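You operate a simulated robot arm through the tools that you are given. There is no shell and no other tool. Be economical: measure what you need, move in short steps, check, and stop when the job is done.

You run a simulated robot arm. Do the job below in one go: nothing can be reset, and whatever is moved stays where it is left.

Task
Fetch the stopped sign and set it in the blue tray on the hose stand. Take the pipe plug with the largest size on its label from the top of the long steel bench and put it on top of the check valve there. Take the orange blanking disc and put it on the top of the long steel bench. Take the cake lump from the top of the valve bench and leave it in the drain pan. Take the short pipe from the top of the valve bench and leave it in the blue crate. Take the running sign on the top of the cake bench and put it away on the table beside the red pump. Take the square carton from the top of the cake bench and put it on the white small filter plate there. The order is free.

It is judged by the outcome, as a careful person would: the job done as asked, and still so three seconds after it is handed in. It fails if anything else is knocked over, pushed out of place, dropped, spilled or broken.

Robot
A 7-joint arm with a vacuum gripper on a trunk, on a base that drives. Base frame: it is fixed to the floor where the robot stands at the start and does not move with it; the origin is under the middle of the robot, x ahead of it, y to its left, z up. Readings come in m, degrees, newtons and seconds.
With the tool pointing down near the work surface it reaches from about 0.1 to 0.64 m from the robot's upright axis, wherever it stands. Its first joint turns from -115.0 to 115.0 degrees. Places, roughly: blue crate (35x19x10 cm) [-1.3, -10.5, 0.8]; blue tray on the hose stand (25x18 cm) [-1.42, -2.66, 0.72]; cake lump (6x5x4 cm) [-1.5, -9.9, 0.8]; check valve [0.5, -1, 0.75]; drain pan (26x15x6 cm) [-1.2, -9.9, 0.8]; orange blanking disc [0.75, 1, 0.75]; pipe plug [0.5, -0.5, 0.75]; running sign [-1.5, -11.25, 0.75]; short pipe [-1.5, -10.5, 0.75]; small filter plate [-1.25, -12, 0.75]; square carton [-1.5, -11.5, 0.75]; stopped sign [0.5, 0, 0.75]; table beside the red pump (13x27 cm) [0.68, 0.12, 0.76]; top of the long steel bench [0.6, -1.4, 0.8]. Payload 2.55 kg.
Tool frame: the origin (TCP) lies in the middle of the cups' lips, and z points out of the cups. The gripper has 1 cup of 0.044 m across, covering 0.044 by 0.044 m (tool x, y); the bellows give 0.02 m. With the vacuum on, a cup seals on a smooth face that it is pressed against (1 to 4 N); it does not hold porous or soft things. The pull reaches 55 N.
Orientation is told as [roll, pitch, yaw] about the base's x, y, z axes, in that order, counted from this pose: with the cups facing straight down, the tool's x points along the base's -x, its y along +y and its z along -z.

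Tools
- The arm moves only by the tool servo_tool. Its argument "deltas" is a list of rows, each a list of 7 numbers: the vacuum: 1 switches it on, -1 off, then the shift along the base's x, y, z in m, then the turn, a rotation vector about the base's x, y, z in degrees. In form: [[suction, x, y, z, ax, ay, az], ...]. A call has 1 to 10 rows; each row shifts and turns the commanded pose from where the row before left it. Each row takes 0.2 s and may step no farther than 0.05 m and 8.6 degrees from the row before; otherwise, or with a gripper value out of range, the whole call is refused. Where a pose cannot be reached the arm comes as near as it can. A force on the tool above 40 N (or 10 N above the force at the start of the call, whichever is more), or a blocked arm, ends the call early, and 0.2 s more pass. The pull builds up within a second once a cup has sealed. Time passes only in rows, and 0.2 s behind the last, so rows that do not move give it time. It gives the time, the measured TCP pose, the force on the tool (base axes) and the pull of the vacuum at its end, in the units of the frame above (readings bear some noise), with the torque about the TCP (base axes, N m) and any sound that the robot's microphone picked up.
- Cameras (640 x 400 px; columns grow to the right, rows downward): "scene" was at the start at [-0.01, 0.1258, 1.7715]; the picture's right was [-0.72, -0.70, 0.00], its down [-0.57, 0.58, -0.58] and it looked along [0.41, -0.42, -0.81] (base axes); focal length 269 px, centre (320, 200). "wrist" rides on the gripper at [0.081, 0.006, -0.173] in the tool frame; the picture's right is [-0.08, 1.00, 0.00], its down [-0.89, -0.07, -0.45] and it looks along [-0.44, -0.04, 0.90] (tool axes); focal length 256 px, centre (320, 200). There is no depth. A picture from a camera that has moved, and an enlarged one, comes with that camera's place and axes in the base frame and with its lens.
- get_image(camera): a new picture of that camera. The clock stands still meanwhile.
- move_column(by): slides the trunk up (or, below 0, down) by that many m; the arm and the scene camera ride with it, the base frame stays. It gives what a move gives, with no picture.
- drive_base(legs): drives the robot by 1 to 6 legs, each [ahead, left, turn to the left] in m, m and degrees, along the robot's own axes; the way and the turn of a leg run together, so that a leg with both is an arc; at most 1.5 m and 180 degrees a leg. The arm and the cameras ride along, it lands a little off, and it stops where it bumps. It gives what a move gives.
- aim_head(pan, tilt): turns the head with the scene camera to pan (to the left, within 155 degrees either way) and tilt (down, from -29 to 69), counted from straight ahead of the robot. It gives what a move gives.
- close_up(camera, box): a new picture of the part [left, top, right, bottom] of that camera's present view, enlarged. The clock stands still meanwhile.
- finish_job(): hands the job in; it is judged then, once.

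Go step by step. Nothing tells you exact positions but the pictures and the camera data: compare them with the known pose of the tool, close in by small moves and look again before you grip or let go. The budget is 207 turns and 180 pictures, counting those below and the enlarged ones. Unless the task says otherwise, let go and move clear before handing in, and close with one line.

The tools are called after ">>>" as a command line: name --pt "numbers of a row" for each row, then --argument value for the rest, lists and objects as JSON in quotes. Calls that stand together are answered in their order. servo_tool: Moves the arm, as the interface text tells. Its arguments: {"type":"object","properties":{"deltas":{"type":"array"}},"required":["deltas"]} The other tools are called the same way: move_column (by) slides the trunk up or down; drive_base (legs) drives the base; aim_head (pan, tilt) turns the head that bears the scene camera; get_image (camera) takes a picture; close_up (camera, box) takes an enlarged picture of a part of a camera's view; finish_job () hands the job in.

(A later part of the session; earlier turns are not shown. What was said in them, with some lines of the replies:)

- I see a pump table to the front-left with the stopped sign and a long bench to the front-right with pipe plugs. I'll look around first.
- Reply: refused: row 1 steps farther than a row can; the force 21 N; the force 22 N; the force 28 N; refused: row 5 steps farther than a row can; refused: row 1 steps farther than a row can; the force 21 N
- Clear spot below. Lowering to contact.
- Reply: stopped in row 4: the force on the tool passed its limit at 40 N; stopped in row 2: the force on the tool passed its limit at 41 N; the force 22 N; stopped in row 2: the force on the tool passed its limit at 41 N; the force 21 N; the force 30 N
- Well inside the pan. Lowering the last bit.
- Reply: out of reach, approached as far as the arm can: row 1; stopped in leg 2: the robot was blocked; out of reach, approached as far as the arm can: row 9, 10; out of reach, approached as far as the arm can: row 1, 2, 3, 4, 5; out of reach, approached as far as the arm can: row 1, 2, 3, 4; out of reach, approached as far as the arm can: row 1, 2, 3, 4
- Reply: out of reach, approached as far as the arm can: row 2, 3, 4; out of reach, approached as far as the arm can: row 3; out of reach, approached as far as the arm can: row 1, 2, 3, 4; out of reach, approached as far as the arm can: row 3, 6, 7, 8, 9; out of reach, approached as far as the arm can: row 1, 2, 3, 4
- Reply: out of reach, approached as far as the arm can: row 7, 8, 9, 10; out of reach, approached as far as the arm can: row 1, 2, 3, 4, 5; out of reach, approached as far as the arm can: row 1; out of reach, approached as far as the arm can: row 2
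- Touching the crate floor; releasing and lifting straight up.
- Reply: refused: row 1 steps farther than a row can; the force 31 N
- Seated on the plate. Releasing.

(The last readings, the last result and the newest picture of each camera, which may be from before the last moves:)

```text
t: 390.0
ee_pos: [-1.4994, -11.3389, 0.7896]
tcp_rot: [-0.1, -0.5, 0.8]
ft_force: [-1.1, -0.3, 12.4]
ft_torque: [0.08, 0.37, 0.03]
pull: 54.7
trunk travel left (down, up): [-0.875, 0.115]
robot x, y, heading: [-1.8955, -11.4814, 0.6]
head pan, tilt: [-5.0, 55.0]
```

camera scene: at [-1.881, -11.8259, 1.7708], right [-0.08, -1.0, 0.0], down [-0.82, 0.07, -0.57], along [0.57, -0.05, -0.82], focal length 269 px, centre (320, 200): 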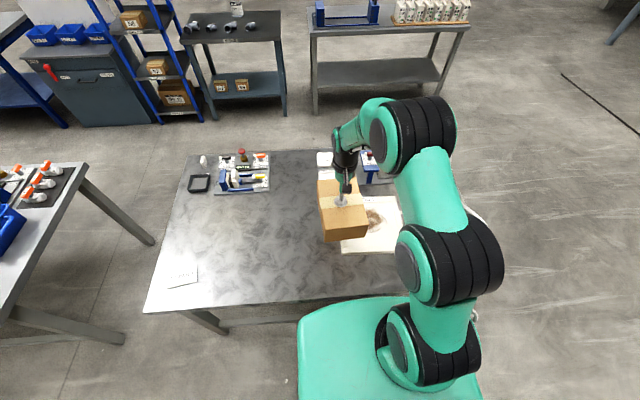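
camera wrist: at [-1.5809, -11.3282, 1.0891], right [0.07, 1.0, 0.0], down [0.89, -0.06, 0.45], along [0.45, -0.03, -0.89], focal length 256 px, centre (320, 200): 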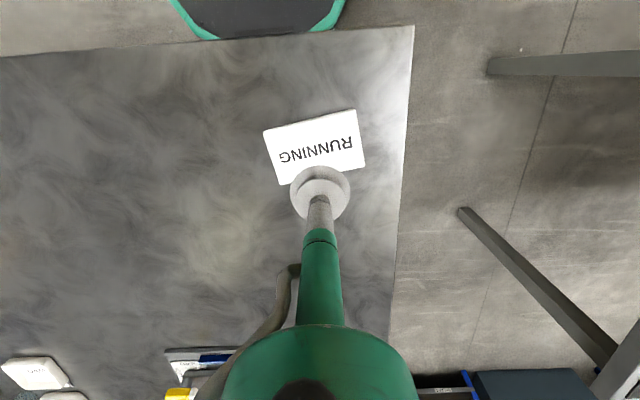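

>>> servo_tool --pt "1 0 0 0.01 0 0 0" --pt "1 0 0 0.04 0 0 0" --pt "1 0 0 0.045 0 0 0" --pt "1 0 0 0.045 0 0 0" --pt "1 0 0 0.045 0 0 0" --pt "1 0 0 0.045 0 0 0" --pt "1 -0.02 -0.044 0.01 0 0 0" --pt "1 -0.02 -0.044 0.01 0 0 0" --pt "1 -0.015 -0.044 0.01 0 0 0" --pt "1 0 0 0 0 0 0"

>>> drive_base --legs '[[0, -0.8, -0.5], [0, -0.8, 0], [1.4, 0, 0]]'

```text
t: 392.2
ee_pos: [-1.5528, -11.4685, 1.0484]
tcp_rot: [-0.3, -0.3, 0.6]
ft_force: [0.3, -0.3, -1.4]
ft_torque: [-0.02, 0.01, -0.01]
pull: 55.4
trunk travel left (down, up): [-0.875, 0.115]
robot x, y, heading: [-1.8969, -11.4781, 0.6]
head pan, tilt: [-5.0, 55.0]
```

```text
t: 406.7
ee_pos: [-0.1639, -12.9972, 1.0499]
tcp_rot: [-0.2, -0.2, 2.1]
ft_force: [1.1, 0.1, -0.8]
ft_torque: [-0.01, 0.03, 0.0]
pull: 54.9
trunk travel left (down, up): [-0.875, 0.115]
robot x, y, heading: [-0.5038, -13.0157, 2.2]
head pan, tilt: [-5.0, 55.0]
```

>>> drive_base --legs '[[0.08, 0, 0], [0, 0, 87.8], [1.4, 0, 0], [1.4, 0, 0]]'

>>> drive_base --legs '[[1.4, 0, 0]]'

```text
t: 424.6
ee_pos: [-0.4636, -9.8993, 1.0483]
tcp_rot: [-0.2, -0.3, 91.0]
ft_force: [-0.1, 0.7, -0.7]
ft_torque: [0.05, 0.03, -0.02]
pull: 55.2
trunk travel left (down, up): [-0.875, 0.115]
robot x, y, heading: [-0.4495, -10.2421, 90.8]
head pan, tilt: [-5.0, 55.0]
```

```text
t: 431.5
ee_pos: [-0.4924, -8.5219, 1.0491]
tcp_rot: [-0.3, -0.2, 91.3]
ft_force: [-0.2, -0.5, -1.3]
ft_torque: [0.0, -0.01, -0.01]
pull: 55.3
trunk travel left (down, up): [-0.875, 0.115]
robot x, y, heading: [-0.4782, -8.8641, 91.2]
head pan, tilt: [-5.0, 55.0]
```

>>> drive_base --legs '[[1.4, -0.15, -1.2], [1.4, 0, 0], [1.4, 0, 0]]'

```text
t: 451.7
ee_pos: [-0.2035, -4.3075, 1.049]
tcp_rot: [-0.2, -0.3, 87.6]
ft_force: [-1.1, 0.3, -0.8]
ft_torque: [-0.06, 0.01, 0.01]
pull: 54.5
trunk travel left (down, up): [-0.875, 0.115]
robot x, y, heading: [-0.2129, -4.6472, 87.3]
head pan, tilt: [-5.0, 55.0]
```

>>> drive_base --legs '[[1.4, 0.12, 3.0], [1.4, 0, 0], [1.4, 0, 0]]'

```text
t: 471.9
ee_pos: [-0.2337, -0.1075, 1.0485]
tcp_rot: [-0.2, -0.2, 88.7]
ft_force: [-0.2, 0.2, -0.5]
ft_torque: [-0.01, 0.02, 0.02]
pull: 55.1
trunk travel left (down, up): [-0.875, 0.115]
robot x, y, heading: [-0.2315, -0.4482, 89.0]
head pan, tilt: [-5.0, 55.0]
```

>>> drive_base --legs '[[0.5, 0, 0], [0, 0, -89], [0.26, 0, 0]]'

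>>> get_image --camera "scene"

>>> get_image --camera "wrist"

```text
t: 480.0
ee_pos: [0.376, 0.0546, 1.0486]
tcp_rot: [-0.3, -0.3, 0.4]
ft_force: [0.2, -0.4, -0.2]
ft_torque: [-0.02, 0.02, -0.01]
pull: 55.0
trunk travel left (down, up): [-0.875, 0.115]
robot x, y, heading: [0.0368, 0.0438, 0.4]
head pan, tilt: [-5.0, 55.0]
```

```text
27 pictures are left
camera scene: at [0.0441, 0.217, 1.7707], right [-0.08, -1.0, 0.0], down [-0.82, 0.07, -0.57], along [0.57, -0.05, -0.82], focal length 269 px, centre (320, 200)
```

scene: 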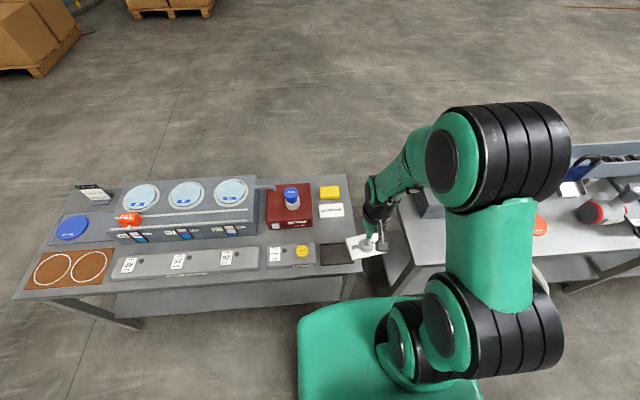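

```text
26 pictures are left
camera wrist: at [0.2938, 0.0599, 1.2222], right [0.07, 1.0, 0.0], down [0.89, -0.06, 0.45], along [0.45, -0.04, -0.89], focal length 256 px, centre (320, 200)
```

wrist: 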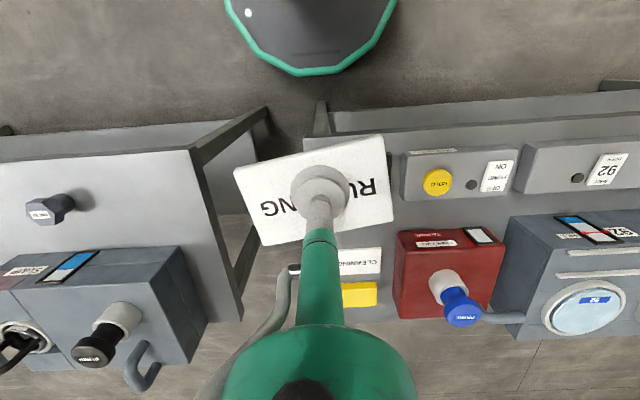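

>>> servo_tool --pt "1 0.04 0.012 0 0 0 -7.5" --pt "1 0.044 0.012 0 0 0 0" --pt "1 0.044 0.012 0 0 0 0" --pt "1 0.044 0.012 0 0 0 0" --pt "1 0.043 0.012 0 0 0 0" --pt "1 0 0 -0.045 0 0 0" --pt "1 0 0 -0.045 0 0 0" --pt "1 0 0 -0.045 0 0 0" --pt "1 0 0 0 0 0 0"

>>> close_up --camera "scene" --box '[260, 170, 420, 280]'

>>> get_image --camera "wrist"

```text
t: 482.0
ee_pos: [0.5883, 0.1098, 0.9129]
tcp_rot: [-0.2, -0.4, -7.0]
ft_force: [0.1, 0.3, -0.2]
ft_torque: [0.01, -0.02, 0.03]
pull: 55.2
trunk travel left (down, up): [-0.875, 0.115]
robot x, y, heading: [0.0317, 0.045, 0.4]
head pan, tilt: [-5.0, 55.0]
```

```text
3.64 times, centred on (340, 225) of scene
camera zoom: at [0.0426, 0.2169, 1.7708], right [-0.08, -1.0, 0.0], down [-0.82, 0.07, -0.57], along [0.57, -0.05, -0.82], focal length 979 px, centre (247, 109)
```

zoom: 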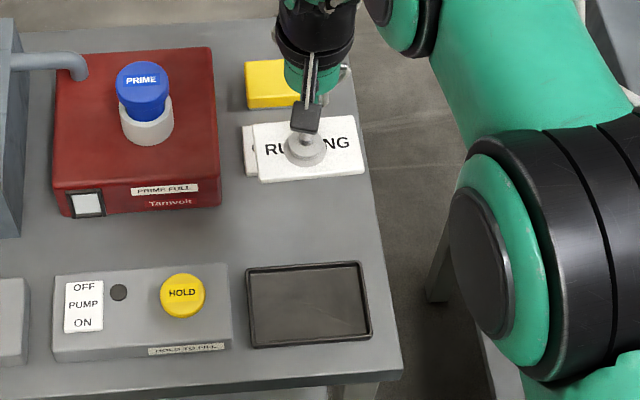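

```text
24 pictures are left
camera wrist: at [0.5079, 0.1278, 1.0865], right [0.2, 0.98, 0.0], down [0.87, -0.18, 0.45], along [0.44, -0.09, -0.89], focal length 256 px, centre (320, 200)
```

wrist: 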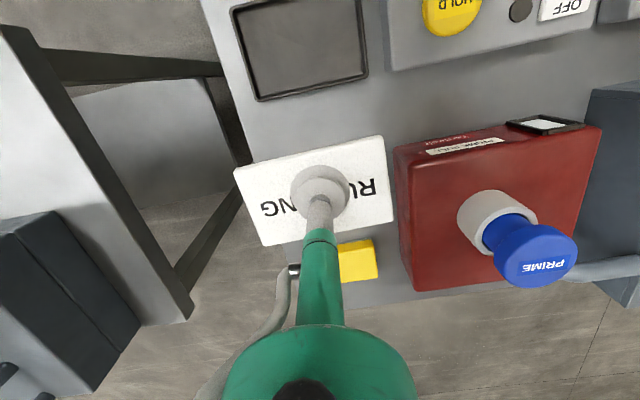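

>>> servo_tool --pt "1 0.002 0.006 -0.045 0 0 0" --pt "1 0 0 -0.045 0 0 0" --pt "1 0 0 0 0 0 0"

>>> close_up --camera "scene" --box '[260, 170, 420, 280]'

>>> get_image --camera "wrist"

```text
t: 482.8
ee_pos: [0.5922, 0.1179, 0.8247]
tcp_rot: [-0.2, -0.3, -7.0]
ft_force: [-0.8, -1.2, -1.2]
ft_torque: [0.0, 0.0, -0.03]
pull: 54.8
trunk travel left (down, up): [-0.875, 0.115]
robot x, y, heading: [0.0371, 0.0429, 0.5]
head pan, tilt: [-5.0, 55.0]
```

```text
3.64 times, centred on (340, 225) of scene
camera zoom: at [0.0431, 0.2169, 1.7708], right [-0.08, -1.0, 0.0], down [-0.82, 0.07, -0.57], along [0.57, -0.05, -0.82], focal length 979 px, centre (247, 109)
```

zoom: 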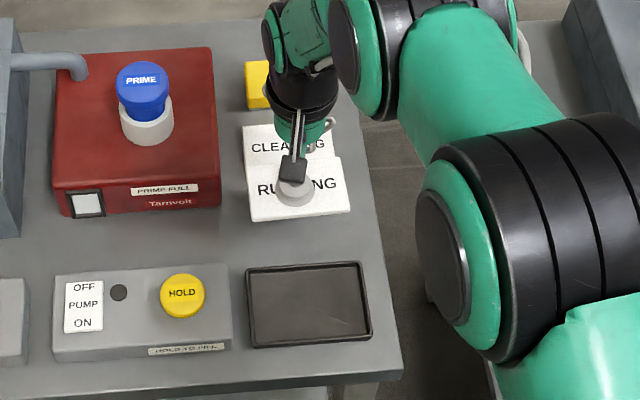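

```text
22 pictures are left
camera wrist: at [0.5122, 0.1345, 0.9973], right [0.2, 0.98, 0.0], down [0.87, -0.18, 0.45], along [0.44, -0.09, -0.89], focal length 256 px, centre (320, 200)
```

wrist: 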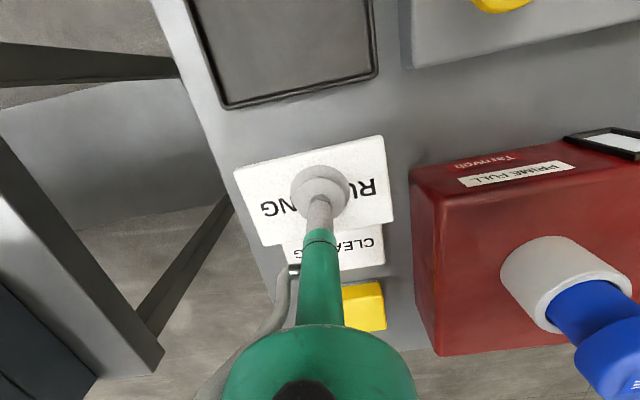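

>>> servo_tool --pt "1 -0.007 0 -0.02 0 0 0" --pt "1 0 0 -0.01 0 0 0" --pt "1 0 0 0 0 0 0"

>>> servo_tool --pt "1 0 0 -0.006 0 0 0" --pt "1 0 0 0 0 0 0"

>>> close_up --camera "scene" --box '[260, 170, 420, 280]'

```text
t: 483.6
ee_pos: [0.5834, 0.1187, 0.7937]
tcp_rot: [-0.2, -0.4, -7.1]
ft_force: [0.2, -0.2, -1.2]
ft_torque: [0.05, 0.01, -0.02]
pull: 54.7
trunk travel left (down, up): [-0.875, 0.115]
robot x, y, heading: [0.0323, 0.0435, 0.3]
head pan, tilt: [-5.0, 55.0]
```

```text
t: 484.2
ee_pos: [0.5853, 0.1204, 0.7879]
tcp_rot: [-0.2, -0.3, -7.1]
ft_force: [0.9, -0.2, -1.2]
ft_torque: [0.01, 0.0, -0.01]
pull: 54.8
trunk travel left (down, up): [-0.875, 0.115]
robot x, y, heading: [0.0348, 0.0468, 0.7]
head pan, tilt: [-5.0, 55.0]
```

```text
3.64 times, centred on (340, 225) of scene
camera zoom: at [0.0434, 0.2169, 1.7708], right [-0.08, -1.0, 0.0], down [-0.82, 0.07, -0.57], along [0.57, -0.05, -0.82], focal length 979 px, centre (247, 109)
```

zoom: 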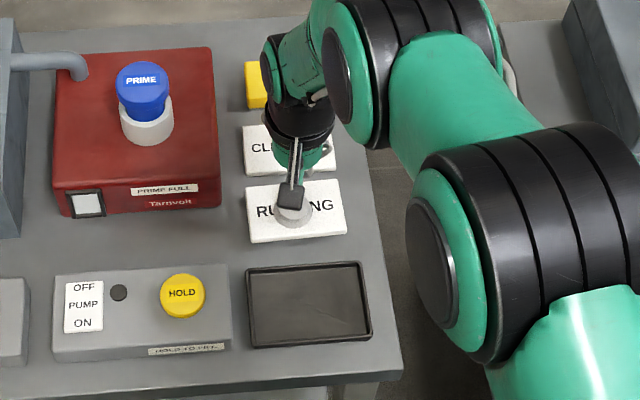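

Nicely between the frame and CLEANING. Final lowering.

>>> servo_tool --pt "1 0 0 -0.006 0 0 0" --pt "1 0 0 0 0 0 0"

>>> servo_tool --pt "1 0 0 -0.005 0 0 0" --pt "1 0 0 0 0 0 0"

```text
t: 484.8
ee_pos: [0.5847, 0.1202, 0.7818]
tcp_rot: [-0.1, -0.3, -7.1]
ft_force: [0.0, 0.7, -0.9]
ft_torque: [-0.02, 0.05, 0.01]
pull: 54.9
trunk travel left (down, up): [-0.875, 0.115]
robot x, y, heading: [0.0323, 0.0424, 0.2]
head pan, tilt: [-5.0, 55.0]
```

```text
t: 485.4
ee_pos: [0.5841, 0.1199, 0.7767]
tcp_rot: [-0.2, -0.3, -7.1]
ft_force: [0.2, 0.5, -0.4]
ft_torque: [0.01, 0.0, 0.01]
pull: 54.9
trunk travel left (down, up): [-0.875, 0.115]
robot x, y, heading: [0.0336, 0.0457, 0.2]
head pan, tilt: [-5.0, 55.0]
```

>>> servo_tool --pt "1 0 0 -0.004 0 0 0" --pt "1 0 0 0 0 0 0"

>>> servo_tool --pt "1 0 0 -0.004 0 0 0" --pt "1 0 0 0 0 0 0"

```text
t: 486.0
ee_pos: [0.5846, 0.1196, 0.7716]
tcp_rot: [-0.2, -0.3, -7.1]
ft_force: [0.3, 0.1, -1.9]
ft_torque: [-0.04, 0.03, 0.01]
pull: 54.5
trunk travel left (down, up): [-0.875, 0.115]
robot x, y, heading: [0.0324, 0.0446, 0.4]
head pan, tilt: [-5.0, 55.0]
```

```text
t: 486.6
ee_pos: [0.5843, 0.1189, 0.7712]
tcp_rot: [-0.1, -0.3, -7.1]
ft_force: [-1.3, 0.4, 5.4]
ft_torque: [0.05, 0.16, 0.03]
pull: 54.8
trunk travel left (down, up): [-0.875, 0.115]
robot x, y, heading: [0.0342, 0.0459, 0.1]
head pan, tilt: [-5.0, 55.0]
```

>>> servo_tool --pt "-1 0 0 0.001 0 0 0" --pt "-1 0 0 0 0 0 0" --pt "-1 0 0 0 0 0 0" --pt "-1 0 0 0.01 0 0 0" --pt "-1 0 0 0.04 0 0 0" --pt "-1 0 0 0.045 0 0 0" --pt "-1 0 0 0.045 0 0 0" --pt "-1 0 0 0.045 0 0 0" --pt "-1 0 0 0.045 0 0 0"

>>> servo_tool --pt "-1 -0.045 0 0.01 0 0 0" --pt "-1 -0.045 0 0.01 0 0 0" --pt "-1 -0.045 0 0.01 0 0 0" --pt "-1 -0.045 0 0.01 0 0 0"

>>> aim_head --pan -15 --tilt 50

>>> get_image --camera "scene"

>>> get_image --camera "wrist"

```text
t: 488.6
ee_pos: [0.5842, 0.1199, 1.0014]
tcp_rot: [-0.2, -0.4, -7.1]
ft_force: [-0.4, 1.1, 0.1]
ft_torque: [-0.02, 0.02, 0.0]
pull: 0.0
trunk travel left (down, up): [-0.875, 0.115]
robot x, y, heading: [0.038, 0.0463, 0.4]
head pan, tilt: [-5.0, 55.0]
```

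```text
t: 489.6
ee_pos: [0.4022, 0.118, 1.0401]
tcp_rot: [-0.3, -0.4, -7.1]
ft_force: [-0.7, -1.3, 0.3]
ft_torque: [-0.02, -0.03, 0.02]
pull: 0.0
trunk travel left (down, up): [-0.875, 0.115]
robot x, y, heading: [0.0291, 0.044, 0.6]
head pan, tilt: [-5.0, 55.0]
```

```text
t: 490.4
ee_pos: [0.4062, 0.118, 1.0405]
tcp_rot: [-0.2, -0.3, -7.1]
ft_force: [0.0, 0.1, 0.5]
ft_torque: [0.01, 0.01, 0.03]
pull: 0.1
trunk travel left (down, up): [-0.875, 0.115]
robot x, y, heading: [0.034, 0.0449, 0.4]
head pan, tilt: [-15.0, 50.0]
```

```text
20 pictures are left
camera scene: at [0.0469, 0.2035, 1.7772], right [-0.25, -0.97, 0.0], down [-0.74, 0.19, -0.64], along [0.62, -0.16, -0.77], focal length 269 px, centre (320, 200)
```

scene: 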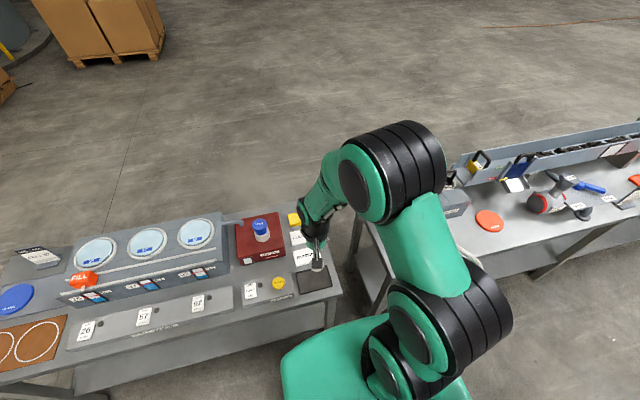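

```text
19 pictures are left
camera wrist: at [0.3261, 0.136, 1.2127], right [0.2, 0.98, 0.0], down [0.87, -0.18, 0.45], along [0.44, -0.09, -0.89], focal length 256 px, centre (320, 200)
```

wrist: 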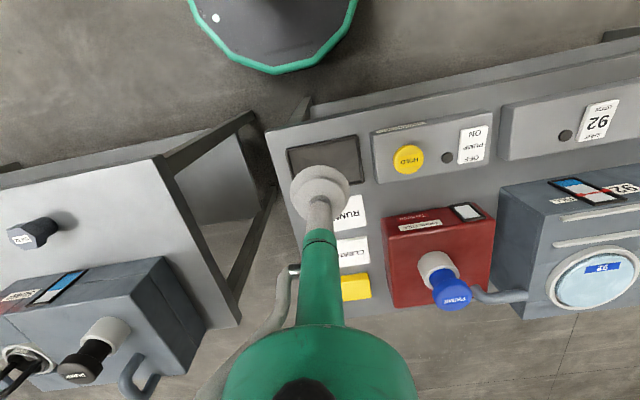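

>>> close_up --camera "scene" --box '[450, 140, 620, 250]'

```text
3.64 times, centred on (535, 195) of scene
camera zoom: at [0.0469, 0.2035, 1.7772], right [-0.25, -0.97, 0.0], down [-0.74, 0.19, -0.64], along [0.62, -0.16, -0.77], focal length 979 px, centre (-462, 218)
```

zoom: 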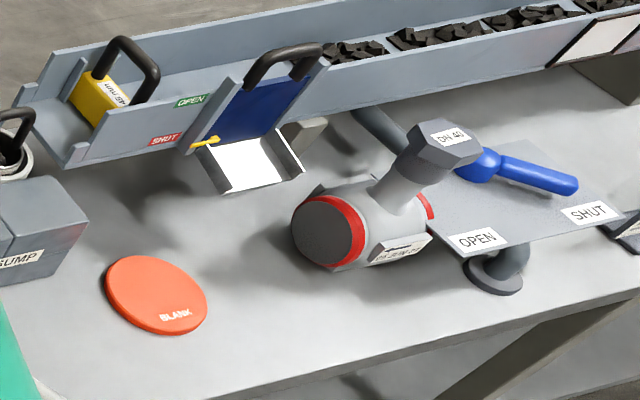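

The DN 40 plug is still on the check valve, the disc lies on the bench, and the gripper is empty and clear. I'm handing the job in.

>>> finish_job

```text
The job is handed in.
```

All seven items are where you asked and the job is handed in. While picking up the short pipe I slid it against the blue crate and nudged the crate a few millimetres. I also bumped the loaded pallet behind the robot while driving, and saw no sign that it moved.
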